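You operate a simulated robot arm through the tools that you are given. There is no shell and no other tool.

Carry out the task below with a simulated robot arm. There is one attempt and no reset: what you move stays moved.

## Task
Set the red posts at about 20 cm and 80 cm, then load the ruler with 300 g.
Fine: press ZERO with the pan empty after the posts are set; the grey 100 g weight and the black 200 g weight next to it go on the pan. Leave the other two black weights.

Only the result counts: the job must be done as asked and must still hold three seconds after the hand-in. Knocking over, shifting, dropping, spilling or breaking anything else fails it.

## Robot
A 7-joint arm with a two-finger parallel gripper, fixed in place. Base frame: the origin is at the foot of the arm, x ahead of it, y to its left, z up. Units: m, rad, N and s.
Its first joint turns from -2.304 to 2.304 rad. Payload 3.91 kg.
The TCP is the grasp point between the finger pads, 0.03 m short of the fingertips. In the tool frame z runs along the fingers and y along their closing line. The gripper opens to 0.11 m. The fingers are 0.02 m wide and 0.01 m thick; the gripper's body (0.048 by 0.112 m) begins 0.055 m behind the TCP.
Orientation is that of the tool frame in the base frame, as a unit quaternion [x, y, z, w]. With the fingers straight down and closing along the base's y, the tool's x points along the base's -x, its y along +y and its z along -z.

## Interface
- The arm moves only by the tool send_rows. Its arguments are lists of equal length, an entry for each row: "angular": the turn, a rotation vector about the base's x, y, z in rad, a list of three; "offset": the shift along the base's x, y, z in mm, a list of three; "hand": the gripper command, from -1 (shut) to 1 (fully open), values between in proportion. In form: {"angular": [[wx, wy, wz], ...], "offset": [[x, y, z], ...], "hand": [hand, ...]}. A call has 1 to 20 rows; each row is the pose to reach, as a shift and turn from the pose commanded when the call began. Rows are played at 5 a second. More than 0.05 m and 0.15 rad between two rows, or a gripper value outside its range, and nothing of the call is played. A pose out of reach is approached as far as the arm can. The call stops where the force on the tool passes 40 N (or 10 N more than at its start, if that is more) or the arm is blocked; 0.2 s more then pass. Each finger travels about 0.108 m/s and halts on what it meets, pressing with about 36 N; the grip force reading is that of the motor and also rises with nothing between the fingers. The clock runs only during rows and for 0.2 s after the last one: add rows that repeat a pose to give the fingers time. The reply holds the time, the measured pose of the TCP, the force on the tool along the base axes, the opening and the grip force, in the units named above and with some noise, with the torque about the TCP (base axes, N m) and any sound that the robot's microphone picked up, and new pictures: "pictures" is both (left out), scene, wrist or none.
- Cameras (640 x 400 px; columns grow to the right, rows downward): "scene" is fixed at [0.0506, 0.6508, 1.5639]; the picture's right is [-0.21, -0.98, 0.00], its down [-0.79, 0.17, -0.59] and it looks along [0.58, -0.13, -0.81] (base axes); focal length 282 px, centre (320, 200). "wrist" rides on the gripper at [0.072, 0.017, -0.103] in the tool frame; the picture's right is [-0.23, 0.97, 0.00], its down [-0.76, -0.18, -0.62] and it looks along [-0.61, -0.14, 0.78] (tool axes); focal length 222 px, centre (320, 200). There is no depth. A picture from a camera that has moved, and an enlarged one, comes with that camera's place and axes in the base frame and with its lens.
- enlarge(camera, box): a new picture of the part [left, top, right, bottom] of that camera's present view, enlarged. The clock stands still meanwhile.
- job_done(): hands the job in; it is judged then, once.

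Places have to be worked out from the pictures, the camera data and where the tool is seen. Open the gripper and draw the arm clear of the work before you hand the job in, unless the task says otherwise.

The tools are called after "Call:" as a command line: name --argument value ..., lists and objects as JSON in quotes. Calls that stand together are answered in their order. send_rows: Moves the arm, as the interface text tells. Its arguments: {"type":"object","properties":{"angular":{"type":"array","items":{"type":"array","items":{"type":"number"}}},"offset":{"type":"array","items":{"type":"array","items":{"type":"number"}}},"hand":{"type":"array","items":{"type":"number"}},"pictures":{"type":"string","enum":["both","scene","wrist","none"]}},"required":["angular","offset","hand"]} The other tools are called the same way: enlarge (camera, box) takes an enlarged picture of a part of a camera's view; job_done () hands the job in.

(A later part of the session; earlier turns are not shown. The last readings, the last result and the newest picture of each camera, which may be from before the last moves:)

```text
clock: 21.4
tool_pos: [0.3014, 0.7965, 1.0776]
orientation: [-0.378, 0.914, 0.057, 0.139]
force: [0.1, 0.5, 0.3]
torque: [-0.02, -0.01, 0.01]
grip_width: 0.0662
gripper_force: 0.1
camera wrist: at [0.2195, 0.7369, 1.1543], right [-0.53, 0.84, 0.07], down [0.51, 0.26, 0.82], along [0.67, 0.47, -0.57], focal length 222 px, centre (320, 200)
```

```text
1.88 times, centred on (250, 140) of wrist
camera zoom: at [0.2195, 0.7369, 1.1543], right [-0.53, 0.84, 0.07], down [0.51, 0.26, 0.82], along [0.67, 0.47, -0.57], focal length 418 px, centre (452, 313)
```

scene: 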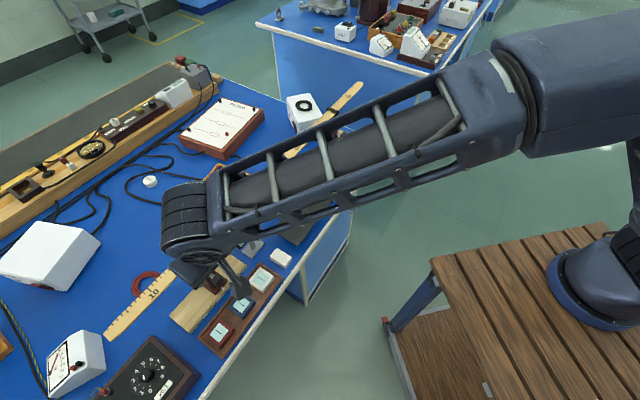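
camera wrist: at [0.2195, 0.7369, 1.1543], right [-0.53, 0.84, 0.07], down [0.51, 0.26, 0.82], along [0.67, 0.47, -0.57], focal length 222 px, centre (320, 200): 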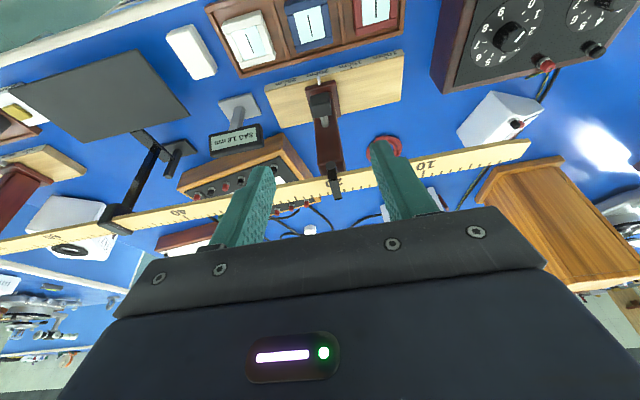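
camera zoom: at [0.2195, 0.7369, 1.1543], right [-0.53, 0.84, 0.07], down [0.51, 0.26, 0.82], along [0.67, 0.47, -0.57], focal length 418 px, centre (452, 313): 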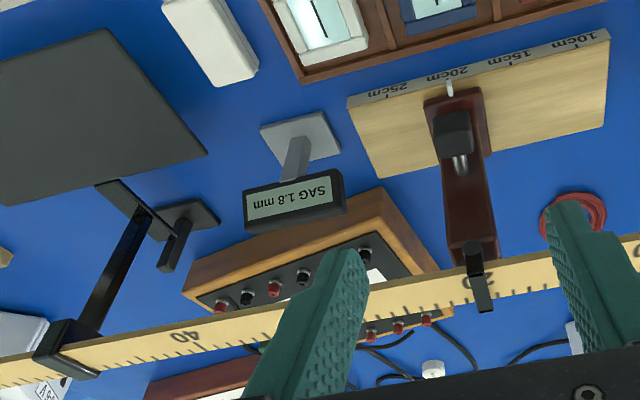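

Left post is set at 20. Now I go to hover over the ZERO button, untilting the tool and shutting the fingers.

Call:
send_rows --angular '[[0, 0, 0], [-0.03, 0.03, 0], [-0.06, 0.06, 0], [-0.09, 0.09, 0], [-0.12, 0.12, 0], [-0.15, 0.15, 0], [-0.18, 0.18, 0], [-0.212, 0.212, 0], [-0.212, 0.212, 0], [-0.212, 0.212, 0], [-0.212, 0.212, 0], [-0.212, 0.212, 0]]' --offset '[[25, -28, 10], [55, -60, 10], [85, -93, 10], [115, -126, 10], [145, -159, 10], [175, -192, 10], [205, -225, 10], [235, -258, 10], [265, -292, 0], [290, -318, -10], [300, -328, -30], [300, -328, -30]]' --hand '[-1, -1, -1, -1, -1, -1, -1, -1, -1, -1, -1, -1]'

Call:
enlarge --camera "wrist" --box '[220, 20, 480, 220]'

Call:
enlarge --camera "scene" --box '[210, 140, 370, 270]'

```text
clock: 24.0
tool_pos: [0.6034, 0.4677, 1.051]
orientation: [-0.382, 0.924, 0.002, 0.002]
force: [-0.1, -0.8, 0.0]
torque: [-0.01, -0.01, 0.0]
grip_width: 0.0
gripper_force: 36.2
camera wrist: at [0.5408, 0.4271, 1.1538], right [-0.53, 0.85, 0.0], down [0.66, 0.41, 0.63], along [0.53, 0.33, -0.78], focal length 222 px, centre (320, 200)
```

scene: 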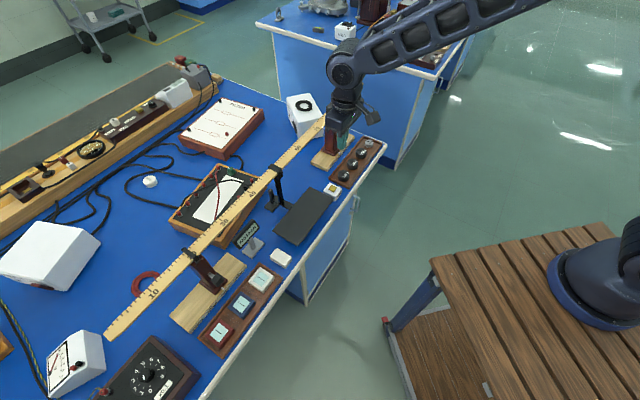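
wrist: 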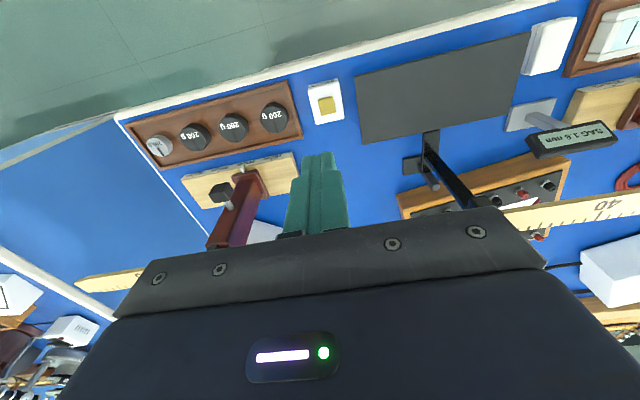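

```text
2.00 times, centred on (350, 120) of wrist
camera zoom: at [0.5408, 0.4271, 1.1538], right [-0.53, 0.85, 0.0], down [0.66, 0.41, 0.63], along [0.53, 0.33, -0.78], focal length 444 px, centre (260, 360)
```

zoom: 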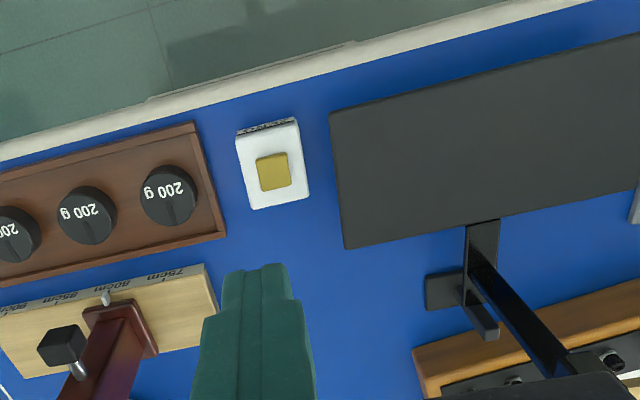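

```text
3.08 times, centred on (290, 205) of scene
camera zoom: at [0.0506, 0.6508, 1.5639], right [-0.21, -0.98, 0.0], down [-0.79, 0.17, -0.59], along [0.58, -0.13, -0.81], focal length 866 px, centre (412, 185)
```

zoom: 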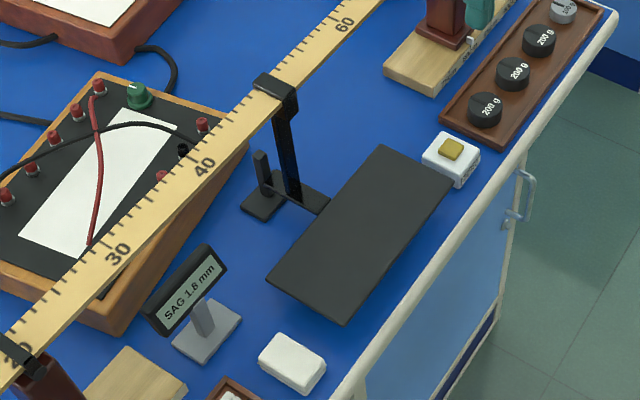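

I triangulate the button's top to (0.610, 0.4815, 0.838). I descend to about 1.5 cm above it with shut fingers.

Call:
send_rows --angular '[[0, 0, 0], [0, 0, 0], [0, 0, 0], [0, 0, 0], [0, 0, 0], [0, 0, 0]]' --offset '[[6.5, 13.5, -30], [6.5, 13.5, -70], [6.5, 13.5, -110], [6.5, 13.5, -145], [6.5, 13.5, -166], [6.5, 13.5, -166]]' --hand '[-1, -1, -1, -1, -1, -1]'

Call:
enlarge --camera "wrist" --box '[220, 60, 420, 220]'

Call:
enlarge --camera "scene" --box '[290, 130, 370, 220]'

```text
clock: 25.4
tool_pos: [0.6089, 0.4826, 0.8828]
orientation: [-0.383, 0.924, 0.001, 0.001]
force: [0.3, 0.1, -0.2]
torque: [-0.01, 0.0, 0.04]
grip_width: 0.0
gripper_force: 36.0
camera wrist: at [0.5466, 0.4418, 0.9856], right [-0.53, 0.85, 0.0], down [0.66, 0.41, 0.63], along [0.53, 0.33, -0.78], focal length 222 px, centre (320, 200)
```

scene: 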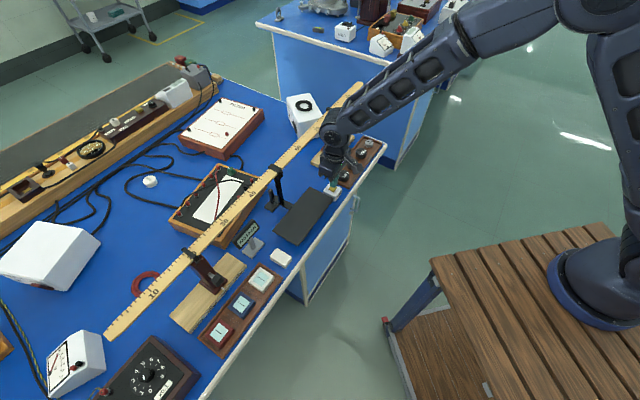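
wrist: 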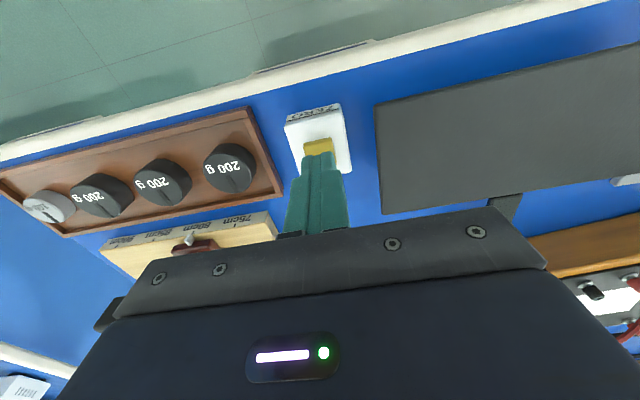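

```text
2.50 times, centred on (320, 140) of wrist
camera zoom: at [0.5466, 0.4418, 0.9856], right [-0.53, 0.85, 0.0], down [0.66, 0.41, 0.63], along [0.53, 0.33, -0.78], focal length 555 px, centre (320, 350)
```

zoom: 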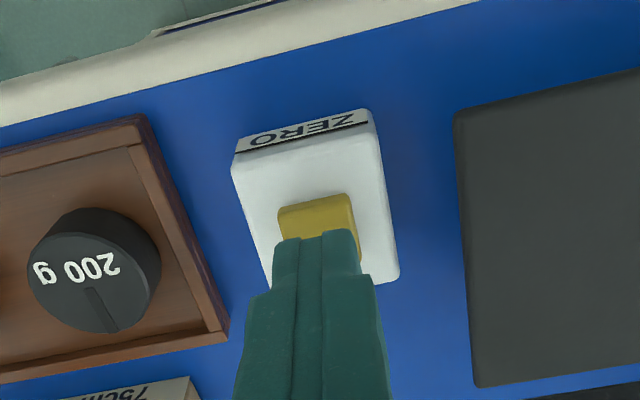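

```text
4.44 times, centred on (330, 175) of scene
camera zoom: at [0.0506, 0.6508, 1.5639], right [-0.21, -0.98, 0.0], down [-0.79, 0.17, -0.59], along [0.58, -0.13, -0.81], focal length 1251 px, centre (276, 311)
```

zoom: 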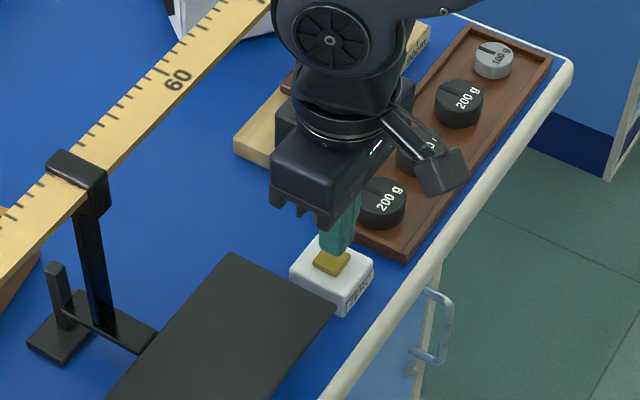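

The fingertips are over the button. I press down in small steps, watching the force.

Call:
send_rows --angular '[[0, 0, 0], [0, 0, 0], [0, 0, 0], [0, 0, 0], [0, 0, 0]]' --offset '[[0, 0, -5], [0, 0, -10], [0, 0, -13], [0, 0, -15], [0, 0, -16]]' --hand '[-1, -1, -1, -1, -1]'

Call:
enlarge --camera "scene" --box '[210, 140, 370, 270]'

```text
clock: 26.6
tool_pos: [0.6082, 0.4839, 0.8685]
orientation: [-0.382, 0.924, 0.0, 0.001]
force: [0.2, -0.2, 0.6]
torque: [0.0, -0.04, 0.0]
grip_width: 0.0001
gripper_force: 36.2
camera wrist: at [0.5459, 0.4431, 0.9722], right [-0.53, 0.85, 0.0], down [0.66, 0.41, 0.63], along [0.53, 0.33, -0.78], focal length 222 px, centre (320, 200)
```

scene: 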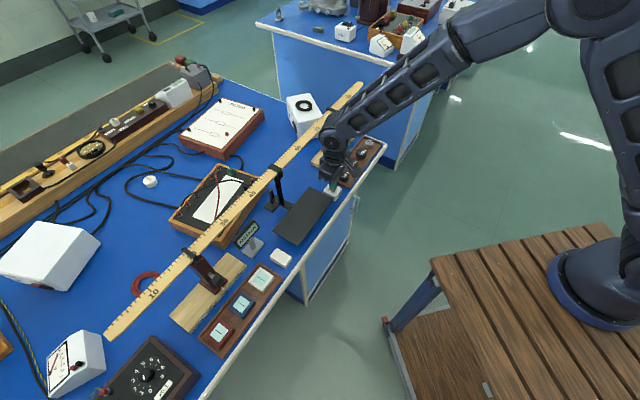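
wrist: 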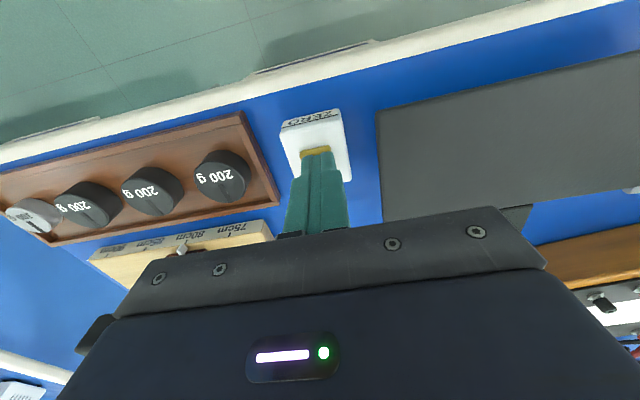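

```text
3.08 times, centred on (290, 205) of scene
camera zoom: at [0.0506, 0.6508, 1.5639], right [-0.21, -0.98, 0.0], down [-0.79, 0.17, -0.59], along [0.58, -0.13, -0.81], focal length 866 px, centre (412, 185)
```

zoom: 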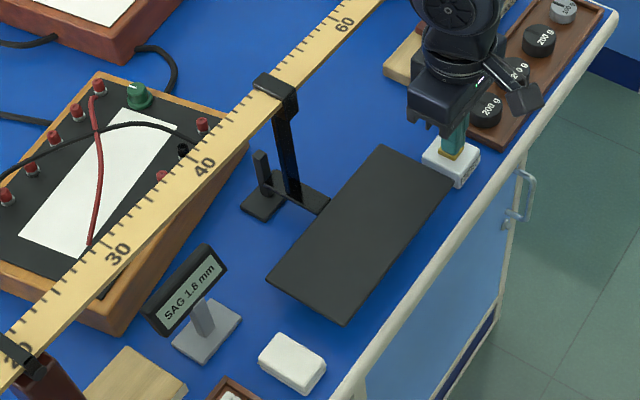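

Contact hasn't been made yet, as the force reads about 0. I continue down a few millimetres.

Call:
send_rows --angular '[[0, 0, 0], [0, 0, 0], [0, 0, 0], [0, 0, 0], [0, 0, 0]]' --offset '[[0, -1, -2], [0, -1, -3], [0, -1, -4], [0, -1, -5], [0, -1, -6]]' --hand '[-1, -1, -1, -1, -1]'

Call:
enlarge --camera "scene" --box '[210, 140, 370, 270]'

```text
clock: 27.8
tool_pos: [0.6082, 0.4826, 0.863]
orientation: [-0.382, 0.924, 0.001, 0.001]
force: [-1.1, 0.7, 1.6]
torque: [0.05, 0.02, 0.01]
grip_width: 0.0
gripper_force: 36.2
heard: click
camera wrist: at [0.5461, 0.4417, 0.9661], right [-0.53, 0.85, 0.0], down [0.66, 0.41, 0.63], along [0.53, 0.33, -0.78], focal length 222 px, centre (320, 200)
```

scene: 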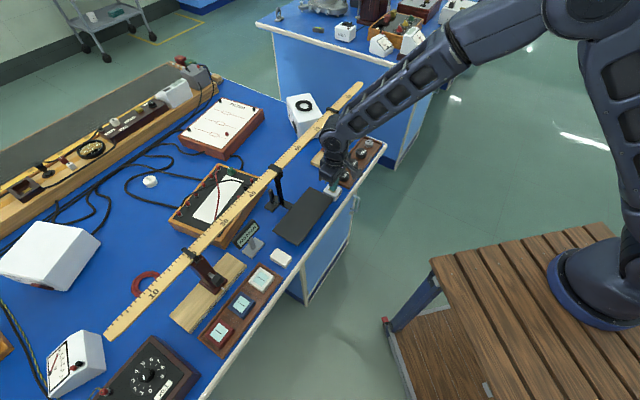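
wrist: 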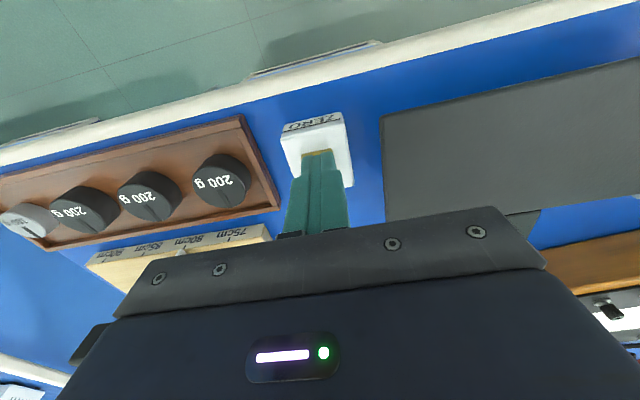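

```text
3.08 times, centred on (290, 205) of scene
camera zoom: at [0.0506, 0.6508, 1.5639], right [-0.21, -0.98, 0.0], down [-0.79, 0.17, -0.59], along [0.58, -0.13, -0.81], focal length 866 px, centre (412, 185)
```

zoom: 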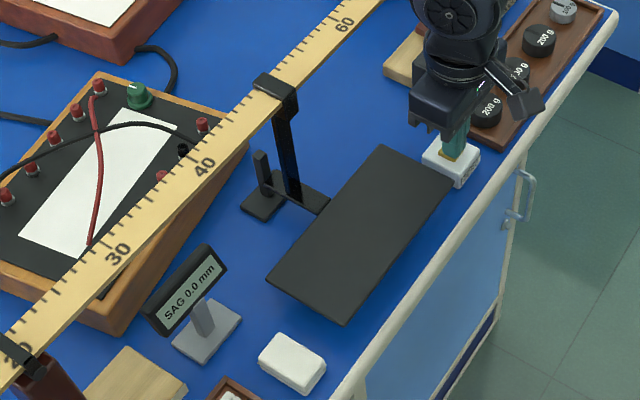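

The display reads SAG 0.0 mm and a click was heard. I rise and go to hover above the 100 g weight with the fingers partly open.

Call:
send_rows --angular '[[0, 0, 0], [0, 0, 0], [0, 0, 0], [0, 0, 0], [0, 0, 0], [0, 0, 0], [0, 0, 0], [0, 0, 0], [0, 0, 0], [0, 0, 0]]' --offset '[[0, 0, 30], [0, 0, 75], [0, 0, 120], [32, -31, 130], [64, -62, 130], [96, -93, 130], [128, -124, 130], [160, -155, 130], [190, -186, 120], [190, -186, 120]]' --hand '[-1, -1, -1, -0.5, 0, 0, 0, 0, 0, 0]'

Call:
enlarge --camera "wrist" --box '[240, 20, 500, 220]'

Call:
enlarge --camera "scene" --box '[210, 140, 370, 270]'

```text
clock: 30.0
tool_pos: [0.7968, 0.2967, 0.9804]
orientation: [-0.382, 0.924, 0.001, 0.002]
force: [-0.5, -0.2, 0.3]
torque: [-0.03, -0.02, 0.0]
grip_width: 0.0551
gripper_force: 0.0
camera wrist: at [0.7341, 0.2558, 1.0837], right [-0.53, 0.85, 0.0], down [0.66, 0.41, 0.63], along [0.53, 0.33, -0.78], focal length 222 px, centre (320, 200)
```

scene: 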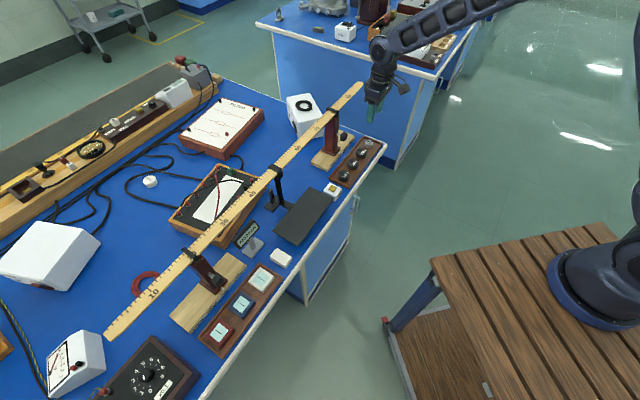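
wrist: 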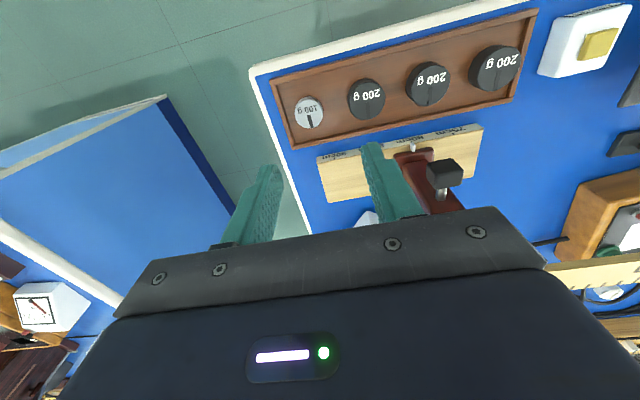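

```text
2.00 times, centred on (370, 120) of wrist
camera zoom: at [0.7341, 0.2558, 1.0837], right [-0.53, 0.85, 0.0], down [0.66, 0.41, 0.63], along [0.53, 0.33, -0.78], focal length 444 px, centre (220, 360)
```

zoom: 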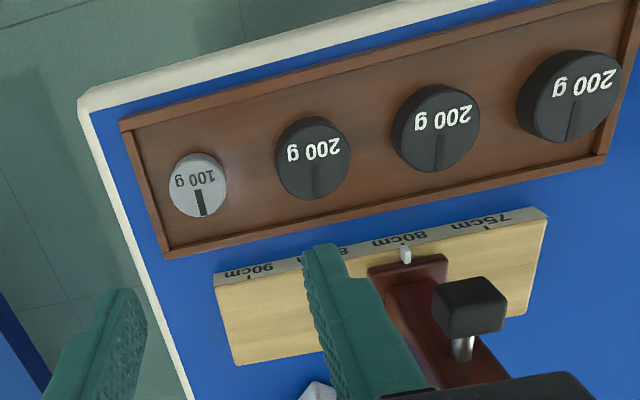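

```text
3.08 times, centred on (290, 205) of scene
camera zoom: at [0.0506, 0.6508, 1.5639], right [-0.21, -0.98, 0.0], down [-0.79, 0.17, -0.59], along [0.58, -0.13, -0.81], focal length 866 px, centre (412, 185)
```

zoom: 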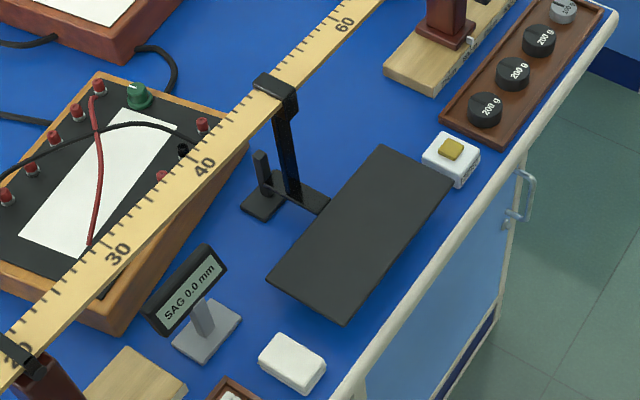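

SAG holds 0.0. I judge the 100 g weight to be at about (0.808, 0.288) and the adjacent 200 g at (0.7605, 0.334). I check the tray walls and weight heights closely before grasping.

Call:
enlarge --camera "scene" --box '[330, 130, 390, 190]'

Call:
enlarge --camera "wrist" --box '[260, 60, 400, 160]'

```text
6.67 times, centred on (360, 160) of scene
camera zoom: at [0.0506, 0.6508, 1.5639], right [-0.21, -0.98, 0.0], down [-0.79, 0.17, -0.59], along [0.58, -0.13, -0.81], focal length 1876 px, centre (53, 467)
```

zoom: 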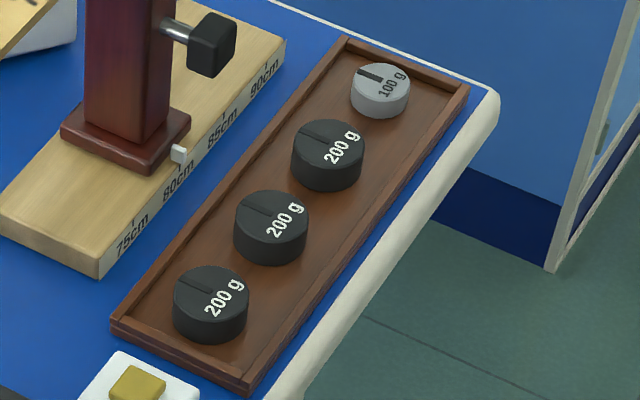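

```text
4.00 times, centred on (330, 110) of wrist
camera zoom: at [0.7341, 0.2558, 1.0837], right [-0.53, 0.85, 0.0], down [0.66, 0.41, 0.63], along [0.53, 0.33, -0.78], focal length 888 px, centre (280, 560)
```

zoom: 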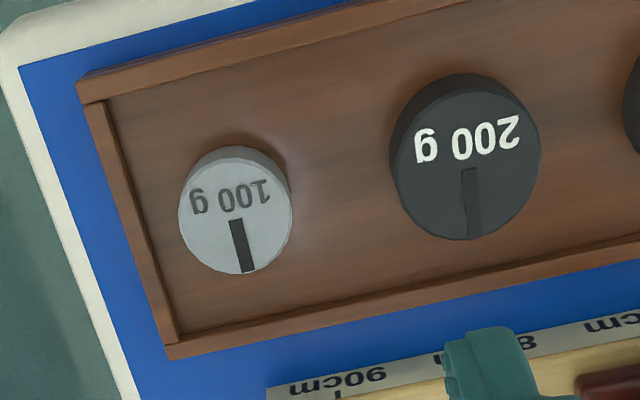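

Tray walls are low (≈8 mm) and the weights stand about 12 mm above them. The 100 g top is at (0.810, 0.288, 0.82). I narrow the opening to 40 mm and come down to just above it.

Call:
send_rows --angular '[[0, 0, 0], [0, 0, 0], [0, 0, 0], [0, 0, 0], [0, 0, 0]]' --offset '[[12.5, -7.5, -10], [12.5, -7.5, -50], [12.5, -7.5, -85], [12.5, -7.5, -108], [12.5, -7.5, -108]]' --hand '[-0.25, -0.25, -0.25, -0.25, -0.25]'

Call:
enlarge --camera "wrist" --box '[240, 80, 400, 220]'

Call:
enlarge --camera "scene" --box '[330, 110, 400, 180]'

```text
clock: 31.2
tool_pos: [0.8091, 0.2883, 0.8741]
orientation: [-0.382, 0.924, 0.001, 0.002]
force: [0.2, 0.1, 0.3]
torque: [0.02, 0.03, 0.01]
grip_width: 0.0413
gripper_force: 0.0
camera wrist: at [0.7477, 0.2479, 0.9775], right [-0.53, 0.85, 0.0], down [0.66, 0.41, 0.63], along [0.53, 0.33, -0.78], focal length 222 px, centre (320, 200)
```

scene: 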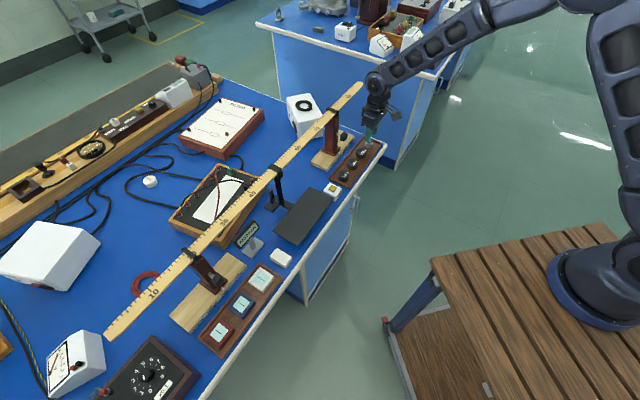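
wrist: 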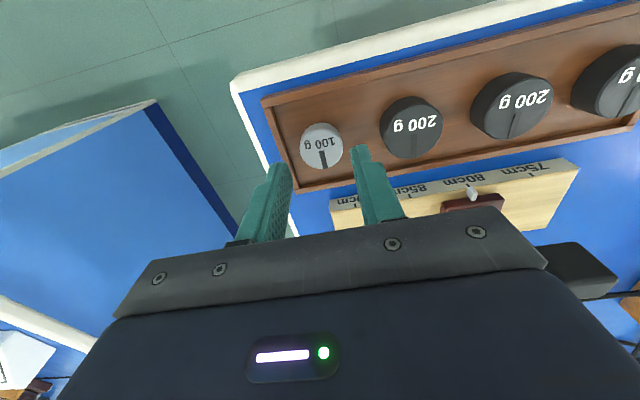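

```text
2.86 times, centred on (320, 150) of wrist
camera zoom: at [0.7477, 0.2479, 0.9775], right [-0.53, 0.85, 0.0], down [0.66, 0.41, 0.63], along [0.53, 0.33, -0.78], focal length 635 px, centre (320, 343)
```

zoom: 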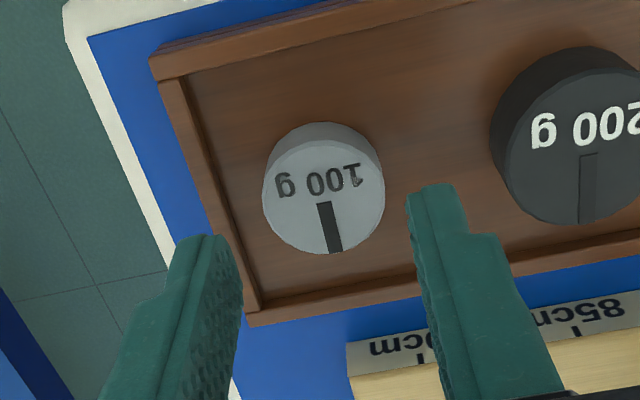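

```text
5.71 times, centred on (365, 145) of scene
camera zoom: at [0.0506, 0.6508, 1.5639], right [-0.21, -0.98, 0.0], down [-0.79, 0.17, -0.59], along [0.58, -0.13, -0.81], focal length 1608 px, centre (63, 514)
```

zoom: 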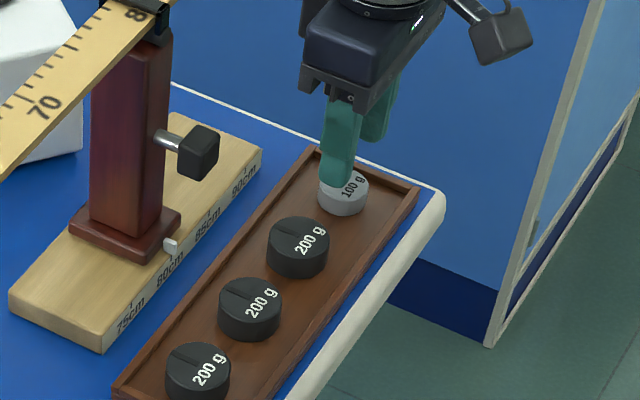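

The weight is centred between the fingers. I lower until the tips overlap the top 9 mm of the weight, staying above the tray wall, then close.

Call:
send_rows --angular '[[0, 0, 0], [0, 0, 0], [0, 0, 0], [0, 0, 0], [0, 0, 0]]' --offset '[[-0.5, 0.5, -10], [-0.5, 0.5, -20], [-0.5, 0.5, -28], [-0.5, 0.5, -33], [-0.5, 0.5, -33]]' --hand '[-0.29, -0.29, -0.29, -0.29, -0.29]'

Call:
enlarge --camera "wrist" --box '[240, 80, 400, 220]'

Call:
enlarge --camera "scene" --box '[330, 110, 400, 180]'

```text
clock: 32.6
tool_pos: [0.8099, 0.2898, 0.8445]
orientation: [-0.383, 0.924, 0.001, 0.003]
force: [-9.8, -6.7, 14.9]
torque: [-0.59, 0.07, -0.33]
grip_width: 0.0382
gripper_force: 0.0
stopped in row 5: the force on the tool passed its limit at 42 N (the readings are from after the stop); the commanded pose is now the measured one
camera wrist: at [0.7477, 0.2486, 0.9474], right [-0.53, 0.85, 0.0], down [0.66, 0.41, 0.63], along [0.53, 0.33, -0.78], focal length 222 px, centre (320, 200)
```

scene: 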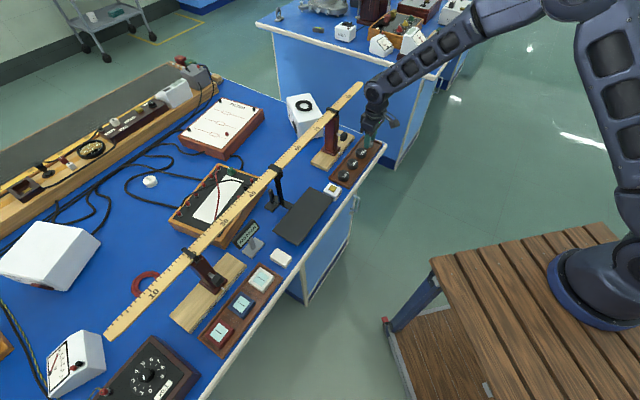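
wrist: 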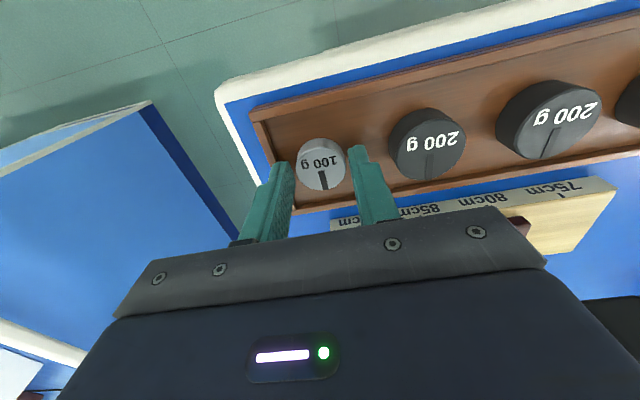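

```text
2.86 times, centred on (320, 150) of wrist
camera zoom: at [0.7477, 0.2486, 0.9474], right [-0.53, 0.85, 0.0], down [0.66, 0.41, 0.63], along [0.53, 0.33, -0.78], focal length 635 px, centre (320, 343)
```

zoom: 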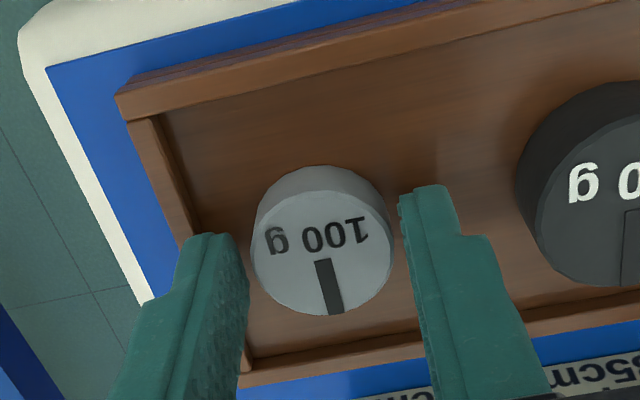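

```text
5.71 times, centred on (365, 145) of scene
camera zoom: at [0.0506, 0.6508, 1.5639], right [-0.21, -0.98, 0.0], down [-0.79, 0.17, -0.59], along [0.58, -0.13, -0.81], focal length 1608 px, centre (63, 514)
```

zoom: 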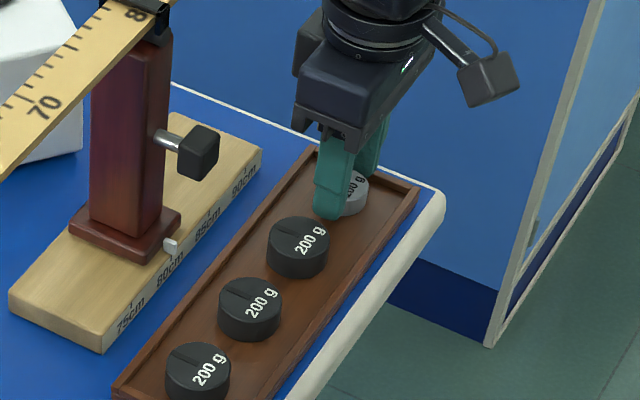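

The left fingertip met the tray's end wall at z≈0.815, and the tray hasn't moved. I raise slightly, pinch the top of the weight, slide it 7 mm inward from the wall, and reopen for a deeper grip.

Call:
send_rows --angular '[[0, 0, 0], [0, 0, 0], [0, 0, 0], [0, 0, 0], [0, 0, 0], [0, 0, 0], [0, 0, 0], [0, 0, 0]]' --offset '[[0, 0, 2], [0, 0, 2], [0, 0, 2], [-2, 2, 2], [-4, 4, 2], [-5, 5, 2], [-5, 5, 2], [-5, 5, 2]]' --hand '[-0.29, -0.6, -0.6, -0.6, -0.6, -0.6, -0.18, -0.18]'

Call:
enlarge --camera "wrist" --box '[240, 80, 400, 220]'

Call:
enlarge --camera "scene" --box '[330, 110, 400, 180]'

```text
clock: 34.4
tool_pos: [0.8052, 0.2938, 0.8452]
orientation: [-0.382, 0.924, 0.0, 0.002]
force: [0.0, -0.1, 0.4]
torque: [-0.01, -0.01, 0.01]
grip_width: 0.0451
gripper_force: 0.0
camera wrist: at [0.7433, 0.2542, 0.9485], right [-0.53, 0.85, 0.0], down [0.66, 0.41, 0.63], along [0.53, 0.33, -0.78], focal length 222 px, centre (320, 200)
```

scene: 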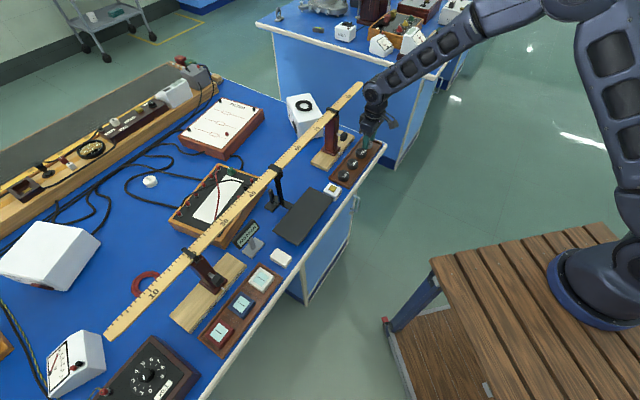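
wrist: 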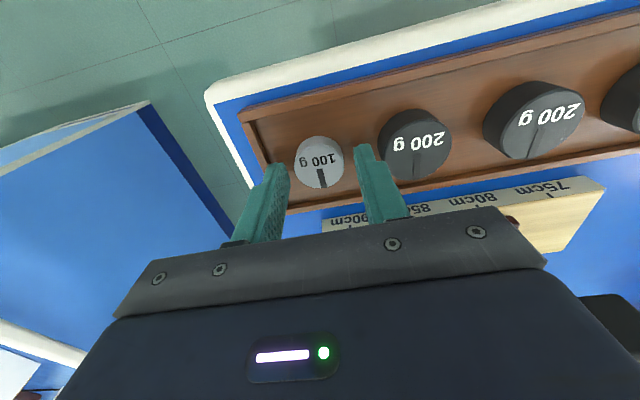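

```text
2.86 times, centred on (320, 150) of wrist
camera zoom: at [0.7433, 0.2542, 0.9485], right [-0.53, 0.85, 0.0], down [0.66, 0.41, 0.63], along [0.53, 0.33, -0.78], focal length 635 px, centre (320, 343)
```

zoom: 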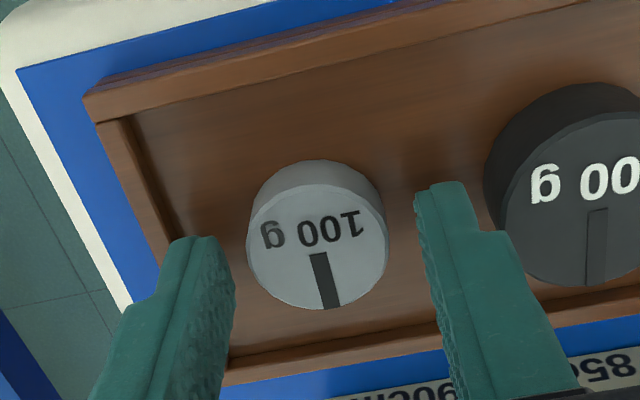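

```text
5.71 times, centred on (365, 145) of scene
camera zoom: at [0.0506, 0.6508, 1.5639], right [-0.21, -0.98, 0.0], down [-0.79, 0.17, -0.59], along [0.58, -0.13, -0.81], focal length 1608 px, centre (63, 514)
```

zoom: 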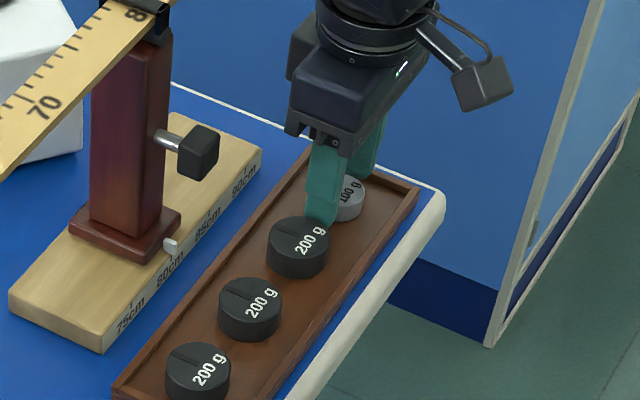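

The weight slid 7 mm clear of the wall. I narrow slightly, lower 9 mm inside the tray, close, and lift a little to test the grip.

Call:
send_rows --angular '[[0, 0, 0], [0, 0, 0], [0, 0, 0], [0, 0, 0], [0, 0, 0], [0, 0, 0], [0, 0, 0], [0, 0, 0], [0, 0, 0]]' --offset '[[0, 0, 0], [0, 0, -4], [0, 0, -8], [0, 0, -9], [0, 0, -9], [0, 0, -9], [0, 0, -9], [0, 0, 5], [0, 0, 20]]' --hand '[-0.24, -0.24, -0.24, -0.24, -0.6, -0.6, -0.6, -0.6, -0.6]'

Call:
enlarge --camera "wrist" --box '[240, 80, 400, 220]'

Call:
enlarge --camera "scene" --box '[330, 110, 400, 180]'

```text
clock: 36.4
tool_pos: [0.8067, 0.2926, 0.865]
orientation: [-0.382, 0.924, 0.0, 0.003]
force: [-0.1, -0.3, -1.6]
torque: [-0.02, 0.0, -0.03]
grip_width: 0.0317
gripper_force: 35.8
camera wrist: at [0.7437, 0.2524, 0.9684], right [-0.53, 0.85, 0.0], down [0.66, 0.41, 0.63], along [0.53, 0.33, -0.78], focal length 222 px, centre (320, 200)
```

scene: 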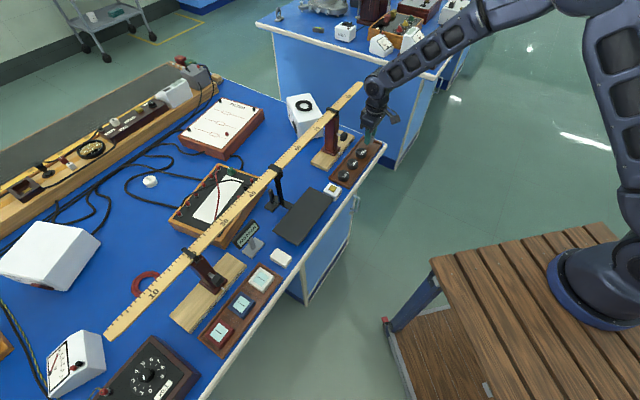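
wrist: 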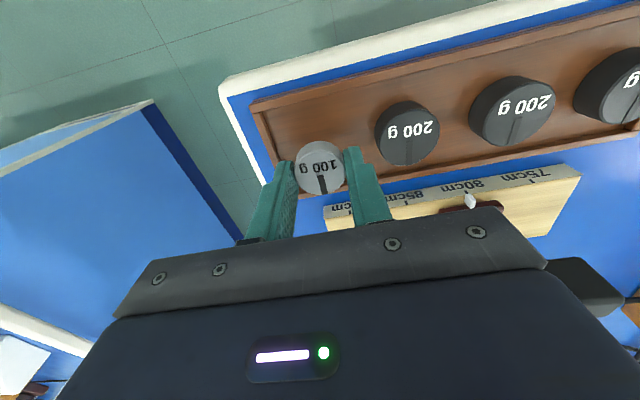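

```text
2.86 times, centred on (320, 150) of wrist
camera zoom: at [0.7437, 0.2524, 0.9684], right [-0.53, 0.85, 0.0], down [0.66, 0.41, 0.63], along [0.53, 0.33, -0.78], focal length 635 px, centre (320, 343)
```

zoom: 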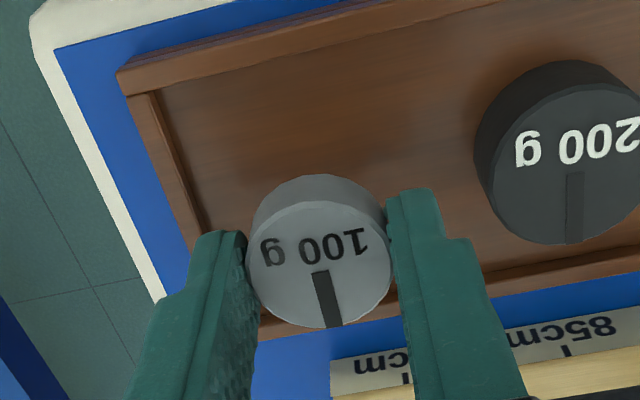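

```text
5.71 times, centred on (365, 145) of scene
camera zoom: at [0.0506, 0.6508, 1.5639], right [-0.21, -0.98, 0.0], down [-0.79, 0.17, -0.59], along [0.58, -0.13, -0.81], focal length 1608 px, centre (63, 514)
```

zoom: 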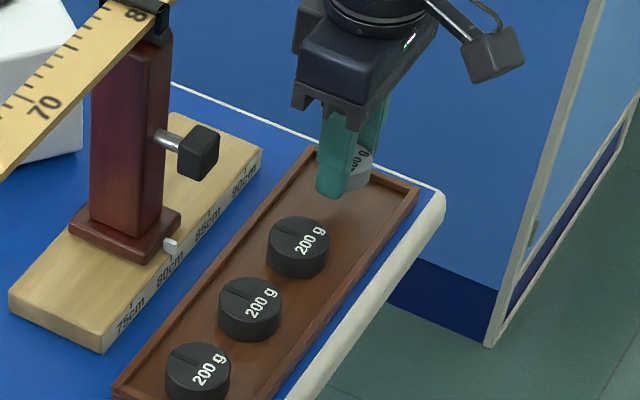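

The 100 g weight is held (grip 31.7 mm). I carry it over to above the pan, off to the left of its centre to leave room for the 200 g.

Call:
send_rows --angular '[[0, 0, 0], [0, 0, 0], [0, 0, 0], [0, 0, 0], [0, 0, 0], [0, 0, 0], [0, 0, 0], [0, 0, 0], [0, 0, 0], [0, 0, 0], [0, 0, 0], [0, 0, 0], [0, 0, 0], [0, 0, 0], [0, 0, 0]]' --offset '[[0, 0, 35], [0, 0, 75], [-15, 16, 100], [-45, 47, 100], [-75, 79, 100], [-105, 111, 100], [-135, 143, 100], [-165, 175, 100], [-195, 206, 100], [-225, 238, 100], [-255, 270, 100], [-285, 301, 90], [-305, 322, 80], [-315, 333, 70], [-315, 333, 70]]' --hand '[-0.6, -0.6, -0.6, -0.6, -0.6, -0.6, -0.6, -0.6, -0.6, -0.6, -0.6, -0.6, -0.6, -0.6, -0.6]'

Call:
enlarge --camera "wrist" --box '[200, 40, 460, 240]'

Call:
enlarge --camera "scene" --box '[230, 160, 350, 270]'

```text
clock: 39.6
tool_pos: [0.4914, 0.6279, 0.9356]
orientation: [-0.382, 0.924, 0.0, 0.003]
force: [-0.2, 1.1, -0.9]
torque: [0.04, 0.05, -0.02]
grip_width: 0.0319
gripper_force: 36.3
camera wrist: at [0.4282, 0.5871, 1.0392], right [-0.53, 0.85, 0.0], down [0.66, 0.41, 0.63], along [0.53, 0.33, -0.78], focal length 222 px, centre (320, 200)
```

scene: 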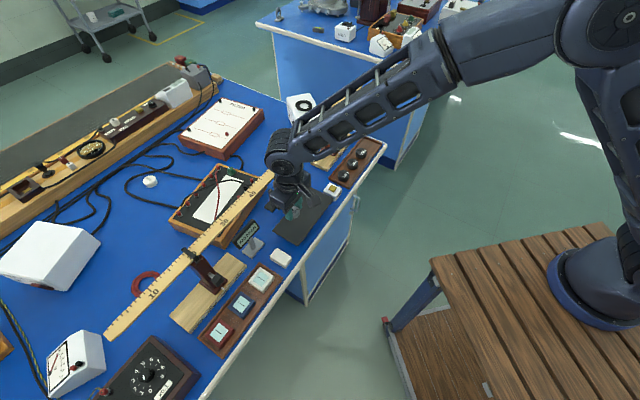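
wrist: 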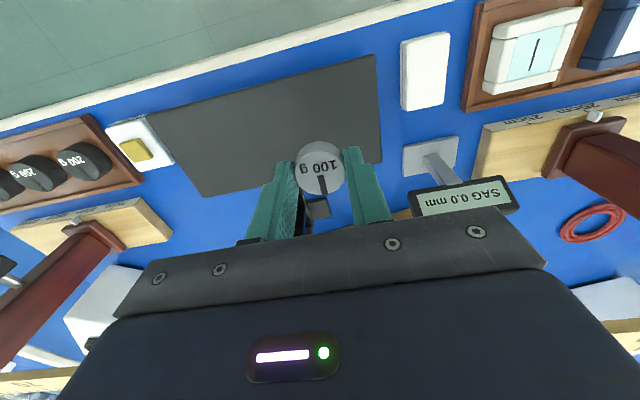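

```text
2.00 times, centred on (330, 140) of wrist
camera zoom: at [0.4282, 0.5871, 1.0392], right [-0.53, 0.85, 0.0], down [0.66, 0.41, 0.63], along [0.53, 0.33, -0.78], focal length 444 px, centre (300, 320)
```

zoom: 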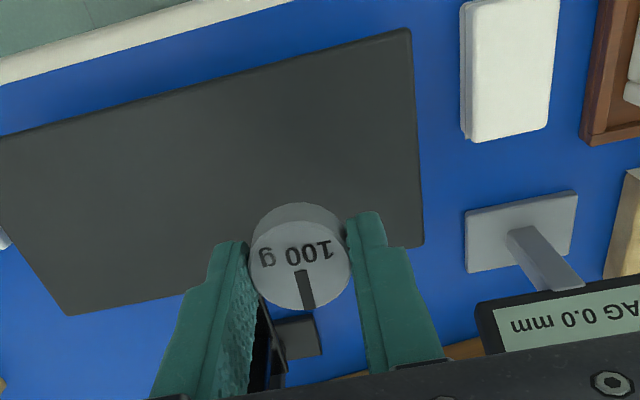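

```text
3.64 times, centred on (290, 215) of scene
camera zoom: at [0.0506, 0.6508, 1.5639], right [-0.21, -0.98, 0.0], down [-0.79, 0.17, -0.59], along [0.58, -0.13, -0.81], focal length 1024 px, centre (429, 146)
```

zoom: 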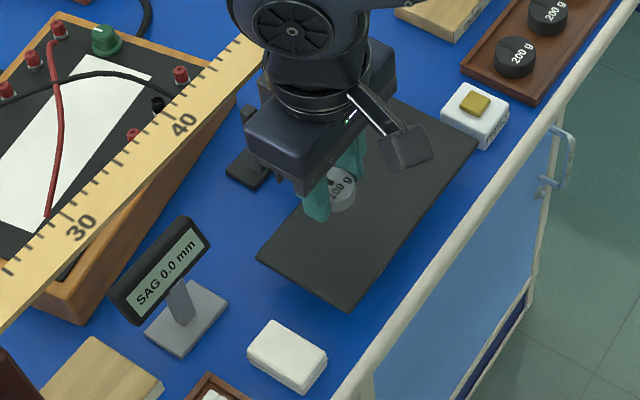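

The pan lies at z≈0.841 with its mid-line at perp 0.793, and the weight is right above that line. I lower it toward the pan.

Call:
send_rows --angular '[[0, 0, 0], [0, 0, 0], [0, 0, 0], [0, 0, 0], [0, 0, 0]]' --offset '[[0, 0, -20], [0, 0, -38], [0, 0, -46], [0, 0, -51], [0, 0, -53]]' --hand '[-0.6, -0.6, -0.6, -0.6, -0.6]'

Call:
enlarge --camera "wrist" --box '[200, 40, 520, 240]'

Call:
enlarge --camera "scene" --box '[230, 170, 330, 260]'

```text
clock: 40.8
tool_pos: [0.4903, 0.6288, 0.8821]
orientation: [-0.381, 0.924, -0.001, 0.003]
force: [0.9, 0.0, -1.2]
torque: [0.03, 0.01, 0.07]
grip_width: 0.0316
gripper_force: 36.1
camera wrist: at [0.4282, 0.5875, 0.9857], right [-0.53, 0.85, 0.0], down [0.66, 0.41, 0.63], along [0.53, 0.33, -0.78], focal length 222 px, centre (320, 200)
```

scene: 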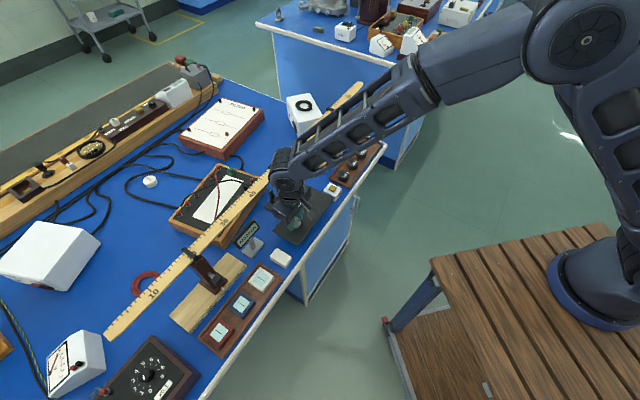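
wrist: 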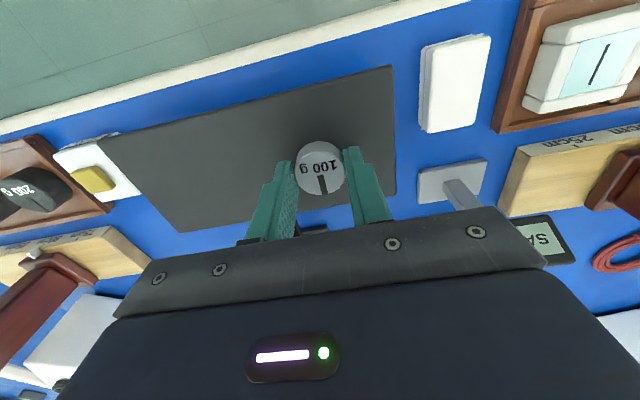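

```text
2.00 times, centred on (360, 140) of wrist
camera zoom: at [0.4282, 0.5875, 0.9857], right [-0.53, 0.85, 0.0], down [0.66, 0.41, 0.63], along [0.53, 0.33, -0.78], focal length 444 px, centre (240, 320)
```

zoom: 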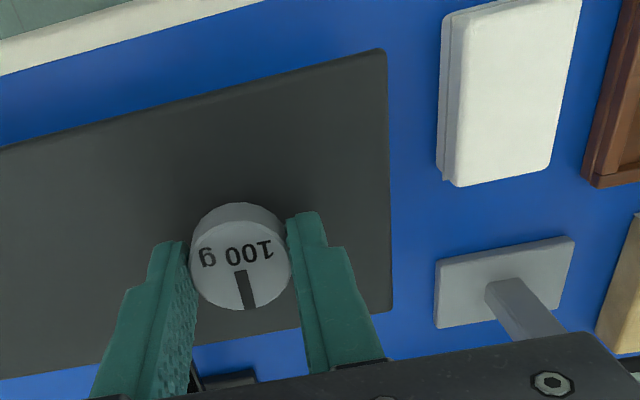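

```text
4.44 times, centred on (280, 215) of scene
camera zoom: at [0.0506, 0.6508, 1.5639], right [-0.21, -0.98, 0.0], down [-0.79, 0.17, -0.59], along [0.58, -0.13, -0.81], focal length 1251 px, centre (498, 133)
```

zoom: 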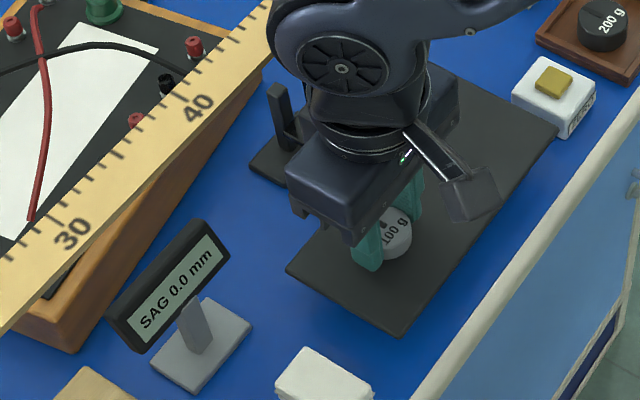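

No contact yet (SAG 0.0). I keep lowering in small steps, using the display as a contact check.

Call:
send_rows --angular '[[0, 0, 0], [0, 0, 0], [0, 0, 0], [0, 0, 0], [0, 0, 0]]' --offset '[[0, 0, -1.5], [0, 0, -3], [0, 0, -4], [0, 0, -5], [0, 0, -5]]' --hand '[-0.6, -0.6, -0.6, -0.6, -0.6]' --pictures "none"

Call:
enlarge --camera "scene" --box '[230, 170, 330, 260]'

```text
clock: 42.0
tool_pos: [0.4902, 0.6263, 0.8768]
orientation: [-0.382, 0.924, 0.001, 0.003]
force: [0.4, -0.3, -0.7]
torque: [-0.03, 0.02, -0.03]
grip_width: 0.032
gripper_force: 36.8
```

```text
4.44 times, centred on (280, 215) of scene
camera zoom: at [0.0506, 0.6508, 1.5639], right [-0.21, -0.98, 0.0], down [-0.79, 0.17, -0.59], along [0.58, -0.13, -0.81], focal length 1251 px, centre (498, 133)
```

zoom: 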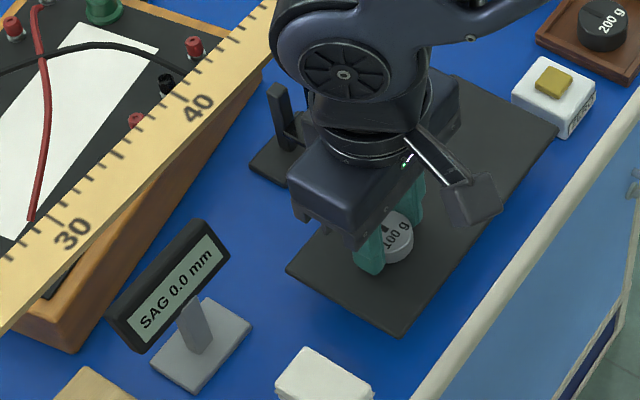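

Still SAG 0.0 and about 1 N of held weight. I lower a few more millimetres.

Call:
send_rows --angular '[[0, 0, 0], [0, 0, 0], [0, 0, 0], [0, 0, 0]]' --offset '[[0, 0, -1], [0, 0, -2], [0, 0, -3], [0, 0, -3]]' --hand '[-0.6, -0.6, -0.6, -0.6]'

Call:
enlarge --camera "scene" --box '[230, 170, 330, 260]'

Call:
enlarge --camera "wrist" --box '[240, 80, 400, 220]'

```text
clock: 43.0
tool_pos: [0.489, 0.6285, 0.8751]
orientation: [-0.382, 0.924, 0.0, 0.003]
force: [-0.4, 0.2, 0.0]
torque: [0.03, 0.0, -0.01]
grip_width: 0.0317
gripper_force: 35.7
camera wrist: at [0.4277, 0.5866, 0.9777], right [-0.53, 0.85, 0.0], down [0.66, 0.41, 0.63], along [0.53, 0.33, -0.78], focal length 222 px, centre (320, 200)
```

scene: 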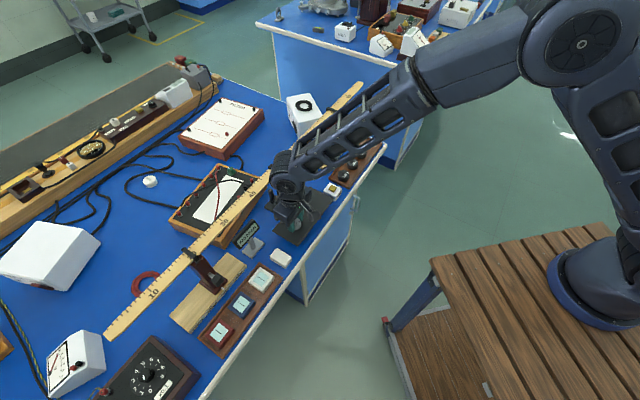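
wrist: 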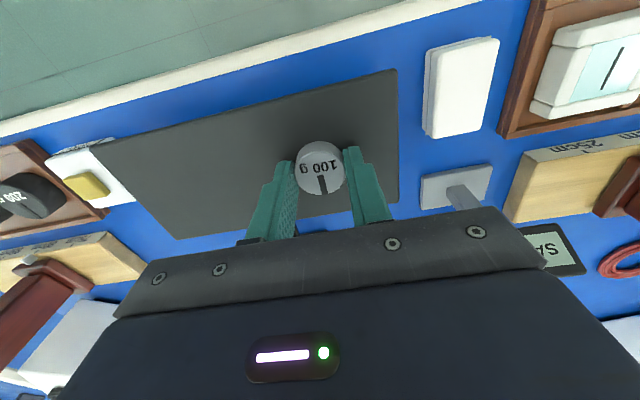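

```text
4.44 times, centred on (280, 215) of scene
camera zoom: at [0.0506, 0.6508, 1.5639], right [-0.21, -0.98, 0.0], down [-0.79, 0.17, -0.59], along [0.58, -0.13, -0.81], focal length 1251 px, centre (498, 133)
```

zoom: 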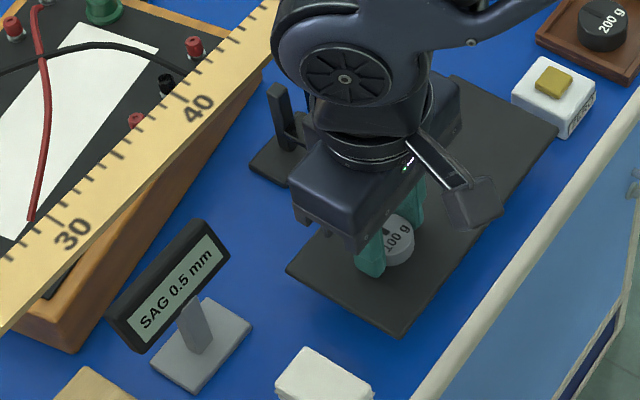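

```text
2.86 times, centred on (320, 150) of wrist
camera zoom: at [0.4277, 0.5866, 0.9777], right [-0.53, 0.85, 0.0], down [0.66, 0.41, 0.63], along [0.53, 0.33, -0.78], focal length 635 px, centre (320, 343)
```

zoom: 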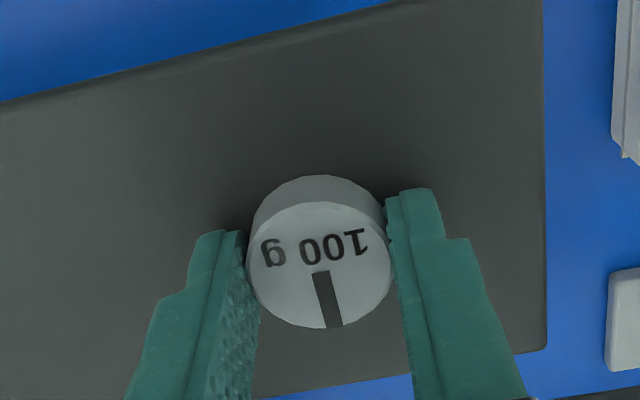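

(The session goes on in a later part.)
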